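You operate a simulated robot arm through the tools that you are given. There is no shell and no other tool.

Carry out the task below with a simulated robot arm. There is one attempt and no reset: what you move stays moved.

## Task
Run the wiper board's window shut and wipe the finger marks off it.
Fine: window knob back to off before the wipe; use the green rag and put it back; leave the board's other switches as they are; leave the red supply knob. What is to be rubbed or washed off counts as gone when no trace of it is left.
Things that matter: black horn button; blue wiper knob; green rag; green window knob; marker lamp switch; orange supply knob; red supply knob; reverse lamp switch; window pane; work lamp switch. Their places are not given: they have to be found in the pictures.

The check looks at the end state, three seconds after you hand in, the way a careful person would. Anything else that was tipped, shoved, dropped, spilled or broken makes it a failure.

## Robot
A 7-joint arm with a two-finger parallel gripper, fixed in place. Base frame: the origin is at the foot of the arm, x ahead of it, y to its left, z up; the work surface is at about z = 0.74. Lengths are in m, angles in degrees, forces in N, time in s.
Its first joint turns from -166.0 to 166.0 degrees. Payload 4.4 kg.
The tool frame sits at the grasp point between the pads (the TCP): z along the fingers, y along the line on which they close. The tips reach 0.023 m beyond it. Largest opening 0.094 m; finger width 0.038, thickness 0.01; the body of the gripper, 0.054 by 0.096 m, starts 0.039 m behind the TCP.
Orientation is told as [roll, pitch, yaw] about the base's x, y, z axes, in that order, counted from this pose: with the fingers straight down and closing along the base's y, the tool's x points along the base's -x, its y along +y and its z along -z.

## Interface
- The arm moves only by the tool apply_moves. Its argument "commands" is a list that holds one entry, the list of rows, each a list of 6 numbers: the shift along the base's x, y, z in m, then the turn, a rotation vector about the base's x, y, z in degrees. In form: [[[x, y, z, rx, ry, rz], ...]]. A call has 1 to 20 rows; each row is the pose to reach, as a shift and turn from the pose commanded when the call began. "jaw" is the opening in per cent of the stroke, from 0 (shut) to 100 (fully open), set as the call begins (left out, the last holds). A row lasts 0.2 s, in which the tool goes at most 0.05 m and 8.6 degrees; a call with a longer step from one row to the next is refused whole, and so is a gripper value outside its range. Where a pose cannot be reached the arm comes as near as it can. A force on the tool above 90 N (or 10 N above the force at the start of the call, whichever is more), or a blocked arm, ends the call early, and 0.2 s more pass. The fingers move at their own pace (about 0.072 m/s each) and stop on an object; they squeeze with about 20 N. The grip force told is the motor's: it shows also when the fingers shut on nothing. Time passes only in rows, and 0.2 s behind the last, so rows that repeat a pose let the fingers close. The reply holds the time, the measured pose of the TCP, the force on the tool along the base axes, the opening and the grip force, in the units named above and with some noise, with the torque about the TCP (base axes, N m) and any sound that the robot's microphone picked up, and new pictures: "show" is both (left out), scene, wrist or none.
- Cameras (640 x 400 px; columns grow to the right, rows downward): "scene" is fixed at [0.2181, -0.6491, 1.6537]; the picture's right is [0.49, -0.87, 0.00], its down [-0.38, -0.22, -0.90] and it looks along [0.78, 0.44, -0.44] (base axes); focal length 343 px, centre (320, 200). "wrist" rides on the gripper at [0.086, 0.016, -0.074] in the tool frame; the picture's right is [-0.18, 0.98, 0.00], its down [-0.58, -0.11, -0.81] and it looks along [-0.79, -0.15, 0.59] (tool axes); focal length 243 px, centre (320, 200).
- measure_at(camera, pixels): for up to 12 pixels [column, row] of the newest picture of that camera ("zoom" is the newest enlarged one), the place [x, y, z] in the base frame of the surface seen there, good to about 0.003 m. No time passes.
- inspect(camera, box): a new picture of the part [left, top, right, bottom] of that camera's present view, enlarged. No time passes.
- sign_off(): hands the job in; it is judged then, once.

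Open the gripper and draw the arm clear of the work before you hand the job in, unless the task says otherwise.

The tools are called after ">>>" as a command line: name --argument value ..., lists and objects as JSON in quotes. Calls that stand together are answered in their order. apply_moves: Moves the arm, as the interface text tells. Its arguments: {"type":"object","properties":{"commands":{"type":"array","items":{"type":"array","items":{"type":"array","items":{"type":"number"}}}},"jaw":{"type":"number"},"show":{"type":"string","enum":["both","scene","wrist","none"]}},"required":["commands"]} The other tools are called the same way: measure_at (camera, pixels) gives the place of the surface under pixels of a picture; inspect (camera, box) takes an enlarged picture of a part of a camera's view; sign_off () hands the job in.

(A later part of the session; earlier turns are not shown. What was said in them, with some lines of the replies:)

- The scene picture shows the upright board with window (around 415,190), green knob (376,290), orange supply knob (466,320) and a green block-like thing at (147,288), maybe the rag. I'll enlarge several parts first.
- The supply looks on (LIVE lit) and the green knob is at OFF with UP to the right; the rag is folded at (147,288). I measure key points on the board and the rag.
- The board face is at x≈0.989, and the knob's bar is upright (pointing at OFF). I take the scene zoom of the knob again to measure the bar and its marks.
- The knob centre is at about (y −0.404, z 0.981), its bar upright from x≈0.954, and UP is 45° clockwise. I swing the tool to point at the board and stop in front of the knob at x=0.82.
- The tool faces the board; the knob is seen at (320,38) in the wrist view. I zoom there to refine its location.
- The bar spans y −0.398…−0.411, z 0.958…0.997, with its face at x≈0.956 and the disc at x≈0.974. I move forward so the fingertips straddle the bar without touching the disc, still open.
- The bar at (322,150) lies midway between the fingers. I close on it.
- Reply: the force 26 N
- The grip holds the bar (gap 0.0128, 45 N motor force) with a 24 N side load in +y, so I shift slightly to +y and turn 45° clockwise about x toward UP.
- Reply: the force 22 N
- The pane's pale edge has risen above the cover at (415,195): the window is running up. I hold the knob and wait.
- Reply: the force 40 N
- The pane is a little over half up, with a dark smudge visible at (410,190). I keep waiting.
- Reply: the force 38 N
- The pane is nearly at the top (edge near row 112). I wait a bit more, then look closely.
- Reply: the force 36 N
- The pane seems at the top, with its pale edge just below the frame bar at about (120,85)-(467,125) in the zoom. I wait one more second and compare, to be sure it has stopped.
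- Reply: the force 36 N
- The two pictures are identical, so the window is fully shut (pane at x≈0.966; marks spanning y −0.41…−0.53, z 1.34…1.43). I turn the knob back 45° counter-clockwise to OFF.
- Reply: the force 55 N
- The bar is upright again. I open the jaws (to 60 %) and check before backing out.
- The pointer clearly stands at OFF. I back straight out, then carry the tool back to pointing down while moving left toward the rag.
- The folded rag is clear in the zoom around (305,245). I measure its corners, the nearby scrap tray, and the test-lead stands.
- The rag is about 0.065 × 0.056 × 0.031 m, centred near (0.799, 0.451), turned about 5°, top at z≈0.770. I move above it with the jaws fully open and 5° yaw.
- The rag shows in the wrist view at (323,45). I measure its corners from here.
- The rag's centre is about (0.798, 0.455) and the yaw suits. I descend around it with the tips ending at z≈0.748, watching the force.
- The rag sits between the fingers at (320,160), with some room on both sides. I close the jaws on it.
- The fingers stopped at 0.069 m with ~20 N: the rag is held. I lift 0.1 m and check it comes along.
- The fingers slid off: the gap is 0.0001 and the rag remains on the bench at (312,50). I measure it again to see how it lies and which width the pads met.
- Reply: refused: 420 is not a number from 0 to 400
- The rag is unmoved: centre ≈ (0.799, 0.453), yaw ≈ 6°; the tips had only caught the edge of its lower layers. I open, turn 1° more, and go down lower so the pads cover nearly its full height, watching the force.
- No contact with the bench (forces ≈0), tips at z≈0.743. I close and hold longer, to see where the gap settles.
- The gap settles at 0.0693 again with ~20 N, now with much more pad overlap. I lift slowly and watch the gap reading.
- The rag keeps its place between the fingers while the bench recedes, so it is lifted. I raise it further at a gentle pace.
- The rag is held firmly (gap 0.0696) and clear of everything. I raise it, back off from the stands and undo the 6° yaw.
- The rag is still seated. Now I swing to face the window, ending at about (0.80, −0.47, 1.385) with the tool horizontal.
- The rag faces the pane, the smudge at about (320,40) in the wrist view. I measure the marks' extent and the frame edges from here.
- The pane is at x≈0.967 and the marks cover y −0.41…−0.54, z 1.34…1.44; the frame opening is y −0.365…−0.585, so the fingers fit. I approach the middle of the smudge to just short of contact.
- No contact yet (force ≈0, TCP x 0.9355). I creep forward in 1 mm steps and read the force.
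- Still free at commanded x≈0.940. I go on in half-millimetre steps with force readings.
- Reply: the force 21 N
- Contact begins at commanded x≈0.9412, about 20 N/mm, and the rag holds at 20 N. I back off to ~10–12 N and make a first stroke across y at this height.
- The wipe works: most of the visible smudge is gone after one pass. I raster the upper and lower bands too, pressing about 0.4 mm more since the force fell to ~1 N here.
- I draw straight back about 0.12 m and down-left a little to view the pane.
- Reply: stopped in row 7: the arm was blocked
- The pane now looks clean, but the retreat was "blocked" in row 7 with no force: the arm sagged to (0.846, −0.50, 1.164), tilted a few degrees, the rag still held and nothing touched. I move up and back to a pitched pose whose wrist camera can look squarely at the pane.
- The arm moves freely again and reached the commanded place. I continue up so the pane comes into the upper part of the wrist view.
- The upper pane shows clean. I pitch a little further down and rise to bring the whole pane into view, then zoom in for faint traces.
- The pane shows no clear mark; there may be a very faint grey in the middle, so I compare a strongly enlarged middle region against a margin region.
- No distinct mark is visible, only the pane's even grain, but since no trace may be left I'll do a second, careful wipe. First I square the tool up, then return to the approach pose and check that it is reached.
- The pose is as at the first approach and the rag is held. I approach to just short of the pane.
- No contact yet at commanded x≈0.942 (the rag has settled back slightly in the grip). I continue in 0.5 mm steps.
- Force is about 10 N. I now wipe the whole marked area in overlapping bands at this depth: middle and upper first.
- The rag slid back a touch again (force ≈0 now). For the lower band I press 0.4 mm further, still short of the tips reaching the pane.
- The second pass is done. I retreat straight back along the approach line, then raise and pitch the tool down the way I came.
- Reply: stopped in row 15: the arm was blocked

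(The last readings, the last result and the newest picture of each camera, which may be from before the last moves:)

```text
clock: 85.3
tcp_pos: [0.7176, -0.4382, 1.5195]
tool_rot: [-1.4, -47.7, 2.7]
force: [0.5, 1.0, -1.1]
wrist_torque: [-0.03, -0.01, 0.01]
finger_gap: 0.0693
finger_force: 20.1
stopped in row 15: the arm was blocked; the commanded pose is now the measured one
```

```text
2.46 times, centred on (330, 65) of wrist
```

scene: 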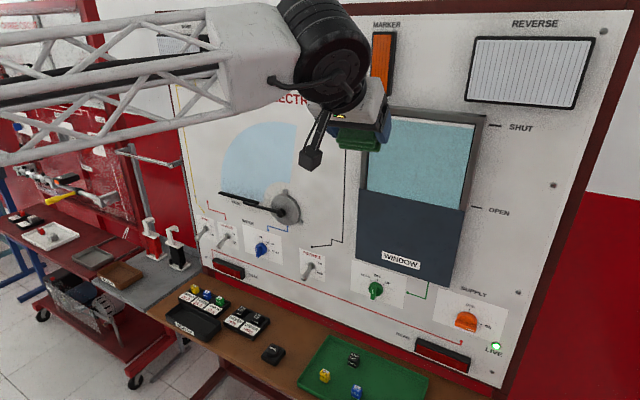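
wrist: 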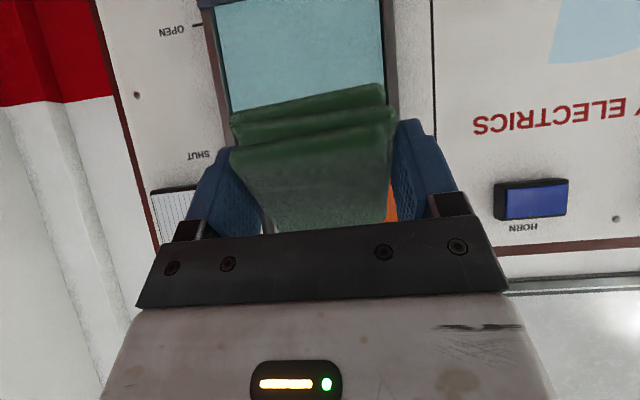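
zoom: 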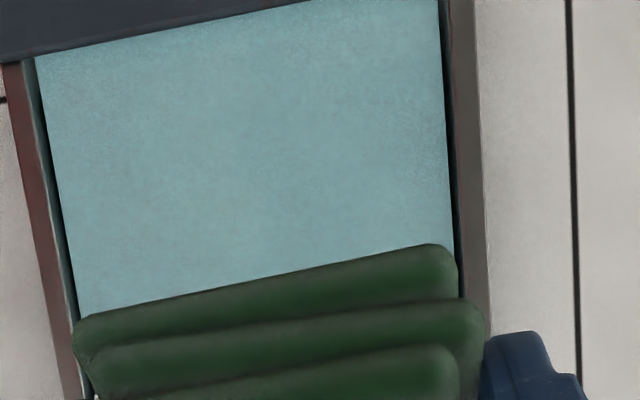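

The pane is clean again. The arm got "blocked" briefly in the air (no contact force) and stopped at (0.718, −0.438, 1.520); I square the small tilt, then carry the rag back left while levelling the tool to point down.

>>> apply_moves --commands '[[[-0.005, 0.01, 0, 0.3, 0, -0.6], [-0.01, 0.025, 0, 0.6, 0, -1.2], [-0.015, 0.04, 0, 0.94, 0, -1.66], [-0.015, 0.05, 0, 0.94, 0, -1.66]]]' --show "none"

>>> apply_moves --commands '[[[0, 0.02, -0.01, 0, 2.5, 0], [0, 0.045, -0.025, 0, 5, 0], [0, 0.075, -0.045, 0, 7.5, 0], [0, 0.105, -0.065, 0, 10, 0], [0, 0.135, -0.085, 0, 12.5, 0], [0, 0.165, -0.105, 0, 15, 0], [0, 0.195, -0.125, 0, 17.5, 0], [0, 0.225, -0.145, 0, 20, 0], [0, 0.255, -0.165, 0, 22.5, 0], [0, 0.285, -0.185, 0, 25, 0], [0, 0.315, -0.205, 0, 27.5, 0], [0, 0.345, -0.225, 0, 30, 0], [0, 0.375, -0.245, 0, 32.5, 0], [0, 0.405, -0.265, 0, 35, 0], [0, 0.435, -0.28, 0, 37.5, 0], [0, 0.465, -0.295, 0, 40, 0], [0, 0.495, -0.31, 0, 42.5, 0], [0, 0.525, -0.325, 0, 45, 0], [0, 0.555, -0.34, 0, 47.7, 0], [0, 0.575, -0.35, 0, 47.7, 0]]]'

```text
clock: 86.3
tcp_pos: [0.7011, -0.3911, 1.5207]
tool_rot: [0.0, -47.7, -0.3]
force: [0.5, 0.0, -0.3]
wrist_torque: [0.02, 0.03, -0.02]
finger_gap: 0.0692
finger_force: 20.2
```

```text
clock: 90.5
tcp_pos: [0.7007, 0.185, 1.1706]
tool_rot: [-0.2, 0.0, -0.2]
force: [-0.6, 0.3, -0.3]
wrist_torque: [-0.01, 0.0, -0.04]
finger_gap: 0.0694
finger_force: 20.4
```

scene: 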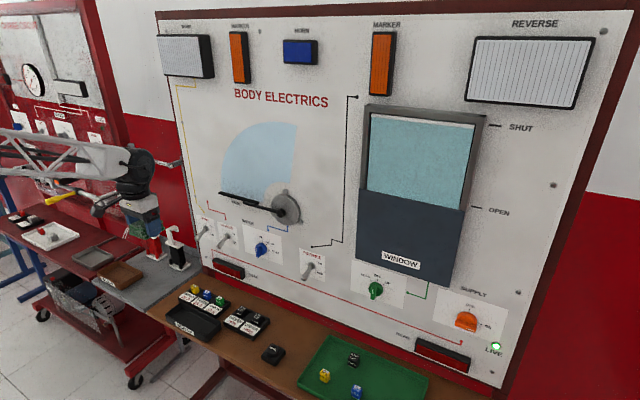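
wrist: 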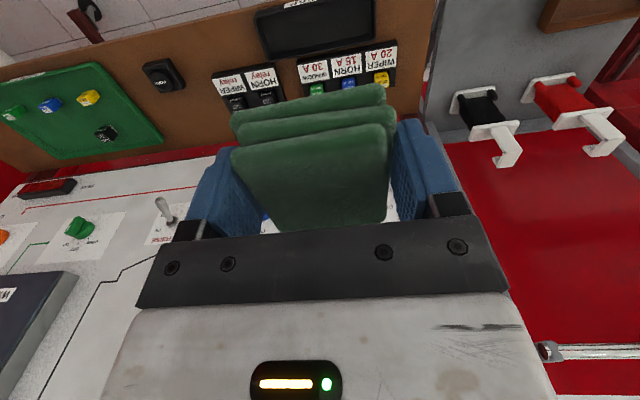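

The tool points down and the rag is still held. I move over the rag's original place (0.799, 0.452) at z≈0.86 with the 6° yaw.

>>> apply_moves --commands '[[[0, 0.02, -0.01, 0, 0, 0.5], [0.005, 0.045, -0.03, 0, 0, 1], [0.01, 0.075, -0.055, 0, 0, 1.5], [0.02, 0.1, -0.085, 0, 0, 2], [0.03, 0.13, -0.115, 0, 0, 2.5], [0.04, 0.16, -0.145, 0, 0, 3], [0.05, 0.185, -0.175, 0, 0, 3.5], [0.06, 0.21, -0.205, 0, 0, 4], [0.07, 0.23, -0.235, 0, 0, 4.5], [0.08, 0.248, -0.26, 0, 0, 5], [0.09, 0.26, -0.285, 0, 0, 5.6], [0.0964, 0.2652, -0.3, 0, 0, 6.2], [0.0964, 0.2652, -0.3095, 0, 0, 6.2], [0.0964, 0.2652, -0.3095, 0, 0, 6.2]]]'

```text
clock: 93.5
tcp_pos: [0.797, 0.4505, 0.8599]
tool_rot: [-0.1, -0.1, 6.1]
force: [0.4, -0.2, -0.9]
wrist_torque: [-0.01, 0.01, -0.01]
finger_gap: 0.0693
finger_force: 19.9
```

scene: 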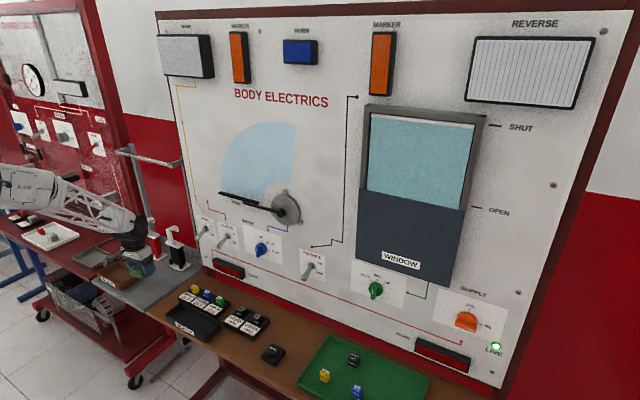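
wrist: 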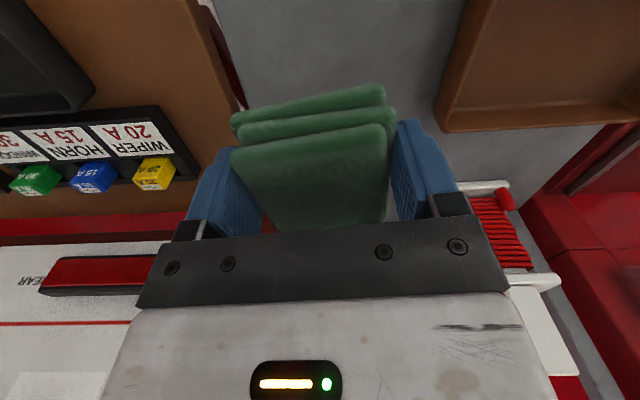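

I lower the rag to z≈0.767, then creep down watching for bench contact.

>>> apply_moves --commands '[[[0, 0, -0.025, 0, 0, 0], [0, 0, -0.05, 0, 0, 0], [0, 0, -0.07, 0, 0, 0], [0, 0, -0.083, 0, 0, 0], [0, 0, -0.09, 0, 0, 0], [0, 0, -0.0925, 0, 0, 0], [0, 0, -0.0925, 0, 0, 0]]]' --show "none"

>>> apply_moves --commands '[[[0, 0, -0.0005, 0, 0, 0], [0, 0, -0.001, 0, 0, 0], [0, 0, -0.001, 0, 0, 0]]]' --show "none"

>>> apply_moves --commands '[[[0, 0, -0.0005, 0, 0, 0], [0, 0, -0.001, 0, 0, 0], [0, 0, -0.001, 0, 0, 0]]]' --show "wrist"

```text
clock: 95.1
tcp_pos: [0.7987, 0.4486, 0.768]
tool_rot: [-0.2, 0.0, 6.1]
force: [-0.4, -0.3, -0.2]
wrist_torque: [0.02, -0.04, 0.02]
finger_gap: 0.0694
finger_force: 20.0
```

```text
clock: 95.9
tcp_pos: [0.7971, 0.4499, 0.7685]
tool_rot: [-0.1, 0.0, 6.0]
force: [-0.1, 0.0, -0.7]
wrist_torque: [-0.01, 0.0, -0.01]
finger_gap: 0.0692
finger_force: 20.5
```

```text
clock: 96.7
tcp_pos: [0.7972, 0.4494, 0.7663]
tool_rot: [-0.1, 0.0, 6.1]
force: [0.7, -0.5, -0.4]
wrist_torque: [-0.02, -0.03, 0.02]
finger_gap: 0.0695
finger_force: 20.4
```

wrist: 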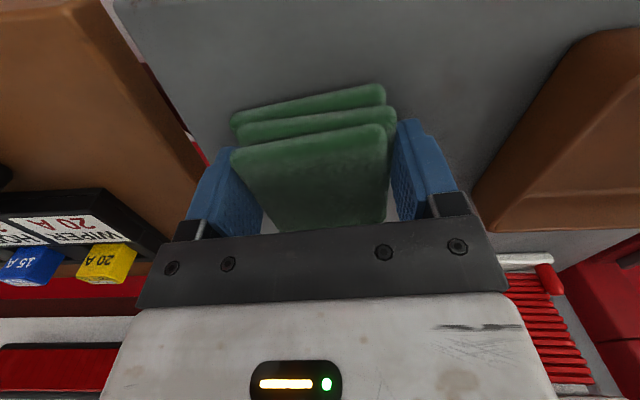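

No contact yet at commanded z≈0.7655. I keep creeping down half a millimetre at a time.

>>> apply_moves --commands '[[[0, 0, -0.0005, 0, 0, 0], [0, 0, -0.0005, 0, 0, 0]]]' --show "none"

>>> apply_moves --commands '[[[0, 0, -0.0005, 0, 0, 0], [0, 0, -0.0005, 0, 0, 0]]]' --show "none"

>>> apply_moves --commands '[[[0, 0, -0.0005, 0, 0, 0], [0, 0, -0.0005, 0, 0, 0]]]' --show "none"

```text
clock: 97.3
tcp_pos: [0.7973, 0.45, 0.7655]
tool_rot: [-0.1, 0.0, 6.2]
force: [-0.4, -0.1, -0.6]
wrist_torque: [-0.03, 0.01, 0.02]
finger_gap: 0.0695
finger_force: 20.5
```

```text
clock: 97.9
tcp_pos: [0.7984, 0.4497, 0.7648]
tool_rot: [-0.1, 0.0, 6.1]
force: [-0.5, -0.4, -0.6]
wrist_torque: [0.02, 0.0, -0.01]
finger_gap: 0.0694
finger_force: 19.7
```

```text
clock: 98.5
tcp_pos: [0.7988, 0.4496, 0.7653]
tool_rot: [-0.1, 0.0, 6.0]
force: [-0.3, 0.4, -0.1]
wrist_torque: [0.02, -0.03, 0.01]
finger_gap: 0.0693
finger_force: 20.3
```

The bottom of the rag should be within about a millimetre of the bench now (z≈0.764), so I open the jaws to let it rest.

>>> apply_moves --commands '[[[0, 0, 0, 0, 0, 0], [0, 0, 0, 0, 0, 0], [0, 0, 0, 0, 0, 0], [0, 0, 0, 0, 0, 0]]]' --jaw 100 --show "wrist"

>>> apply_moves --commands '[[[0, 0, 0.01, 0, 0, 0], [0, 0, 0.03, 0, 0, 0], [0, 0, 0.06, 0, 0, 0], [0, 0, 0.1, 0, 0, 0], [-0.02, -0.02, 0.14, 0, 0, 0], [-0.05, -0.06, 0.17, 0, 0, 0], [-0.09, -0.09, 0.19, 0, 0, 0], [-0.12, -0.12, 0.21, 0, 0, 0], [-0.15, -0.15, 0.23, 0, 0, 0], [-0.18, -0.18, 0.25, 0, 0, 0], [-0.21, -0.2, 0.27, 0, 0, 0], [-0.24, -0.2, 0.3, 0, 0, 0]]]'

>>> inspect --camera "scene" --box '[80, 210, 200, 310]'

>>> inspect --camera "scene" --box '[340, 90, 520, 320]'

```text
clock: 99.5
tcp_pos: [0.7977, 0.4491, 0.7649]
tool_rot: [-0.1, 0.1, 6.1]
force: [-0.2, 0.7, -0.2]
wrist_torque: [0.0, 0.03, -0.04]
finger_gap: 0.0939
finger_force: 0.0
```

wrist: 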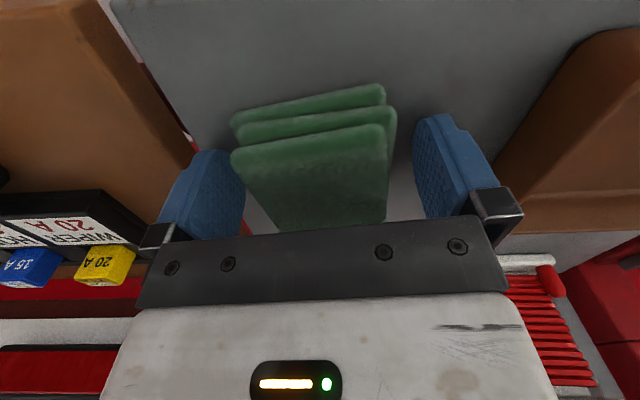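

```text
refused: row 6 steps farther than a row can; nothing moved
```

```text
4.00 times, centred on (140, 260) of scene
```

zoom: 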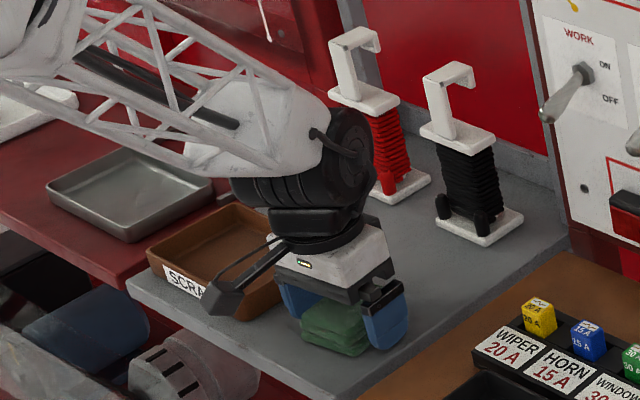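

```text
1.74 times, centred on (430, 205) of scene
```

zoom: 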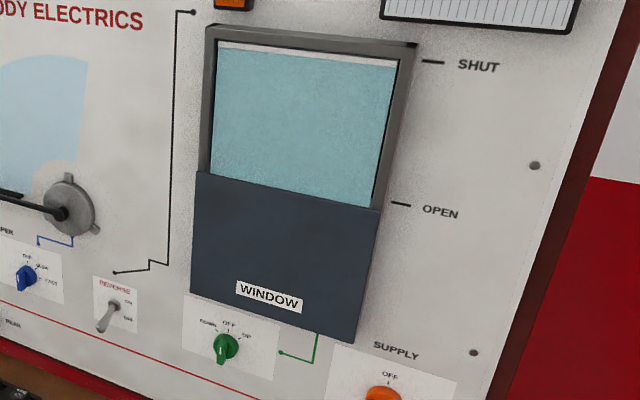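

The rag rests on the bench and the jaws are open; the retreat was refused for one long step. I redo it with shorter steps.

>>> apply_moves --commands '[[[0, 0, 0.01, 0, 0, 0], [0, 0, 0.03, 0, 0, 0], [0, 0, 0.06, 0, 0, 0], [0, 0, 0.1, 0, 0, 0], [-0.01, -0.01, 0.14, 0, 0, 0], [-0.03, -0.03, 0.17, 0, 0, 0], [-0.05, -0.05, 0.2, 0, 0, 0], [-0.075, -0.07, 0.23, 0, 0, 0], [-0.1, -0.09, 0.26, 0, 0, 0], [-0.125, -0.11, 0.29, 0, 0, 0], [-0.15, -0.13, 0.32, 0, 0, 0], [-0.175, -0.15, 0.34, 0, 0, 0], [-0.2, -0.17, 0.36, 0, 0, 0], [-0.2, -0.17, 0.36, 0, 0, 0]]]'

>>> inspect --camera "scene" --box '[80, 220, 220, 320]'

>>> inspect --camera "scene" --box '[350, 95, 510, 210]'

>>> inspect --camera "scene" --box '[180, 200, 520, 400]'

```text
clock: 102.5
tcp_pos: [0.5974, 0.278, 1.1242]
tool_rot: [-0.1, 0.0, 6.1]
force: [0.1, 0.9, -0.2]
wrist_torque: [0.01, -0.02, 0.0]
finger_gap: 0.0939
finger_force: 0.1
```

scene: 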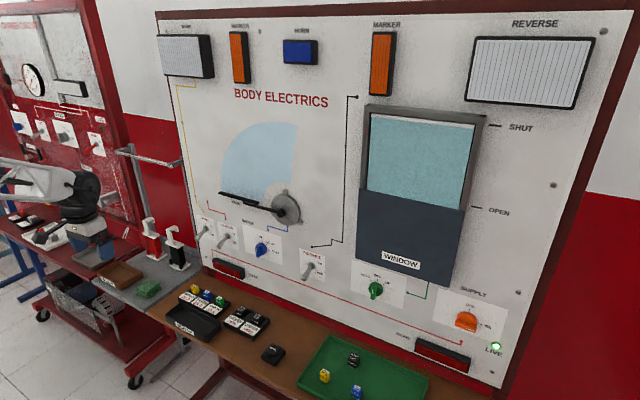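
wrist: 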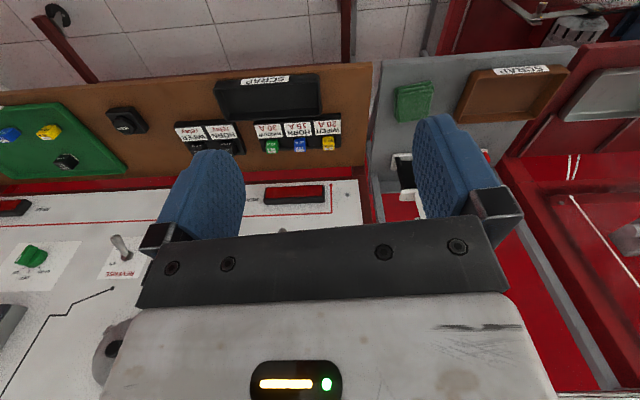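

```text
4.00 times, centred on (150, 270) of scene
```

zoom: 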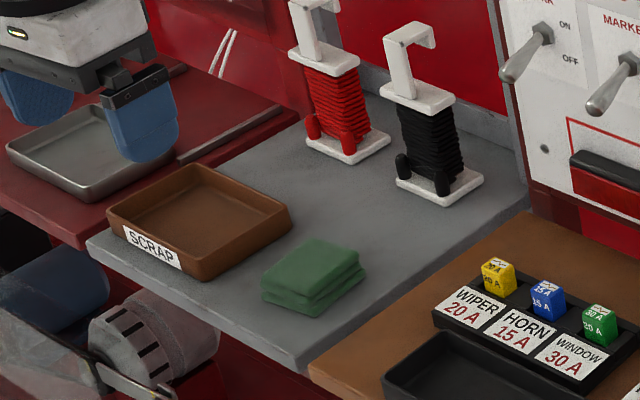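

```text
3.48 times, centred on (430, 152) of scene
```

zoom: 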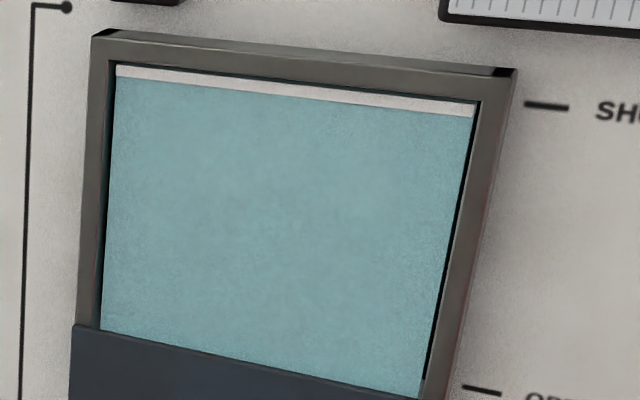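

```text
1.88 times, centred on (350, 300) of scene
```

zoom: 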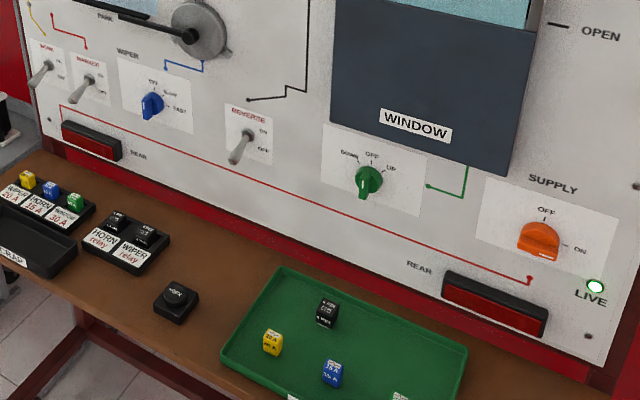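

The pane is shut and clean, the green knob points at OFF, and the other switches and supply (LIVE lit) are unchanged. The rag lies folded back in its place at (147,288), and the open gripper is clear of the work. I hand in.

>>> sign_off

```text
The job is handed in.
```

The window is run shut and the finger marks are wiped off. I handed the job in with the gripper open and clear of the work.

- **Window:** I turned the green knob to UP and held it until the pane stopped moving at the top. I then turned it back to OFF before wiping.
- **Wipe:** I went over the marked area twice with the green rag. Close-up views from both cameras afterwards showed no mark left. I only looked by camera, so a trace too faint to see there can't be ruled out.
- **Rag:** It is back folded on the grey bench where I picked it up, within a few millimetres.
- **Everything else:** I did not touch the other switches or the supply knobs. In the last pictures the board's switches looked unchanged and the LIVE lamp was still lit.

My first try at picking up the rag slipped off it without moving it. Twice the arm stopped itself while backing away from the window. There was no contact force either time, the rag stayed in the grip, and nothing looked disturbed in the pictures.
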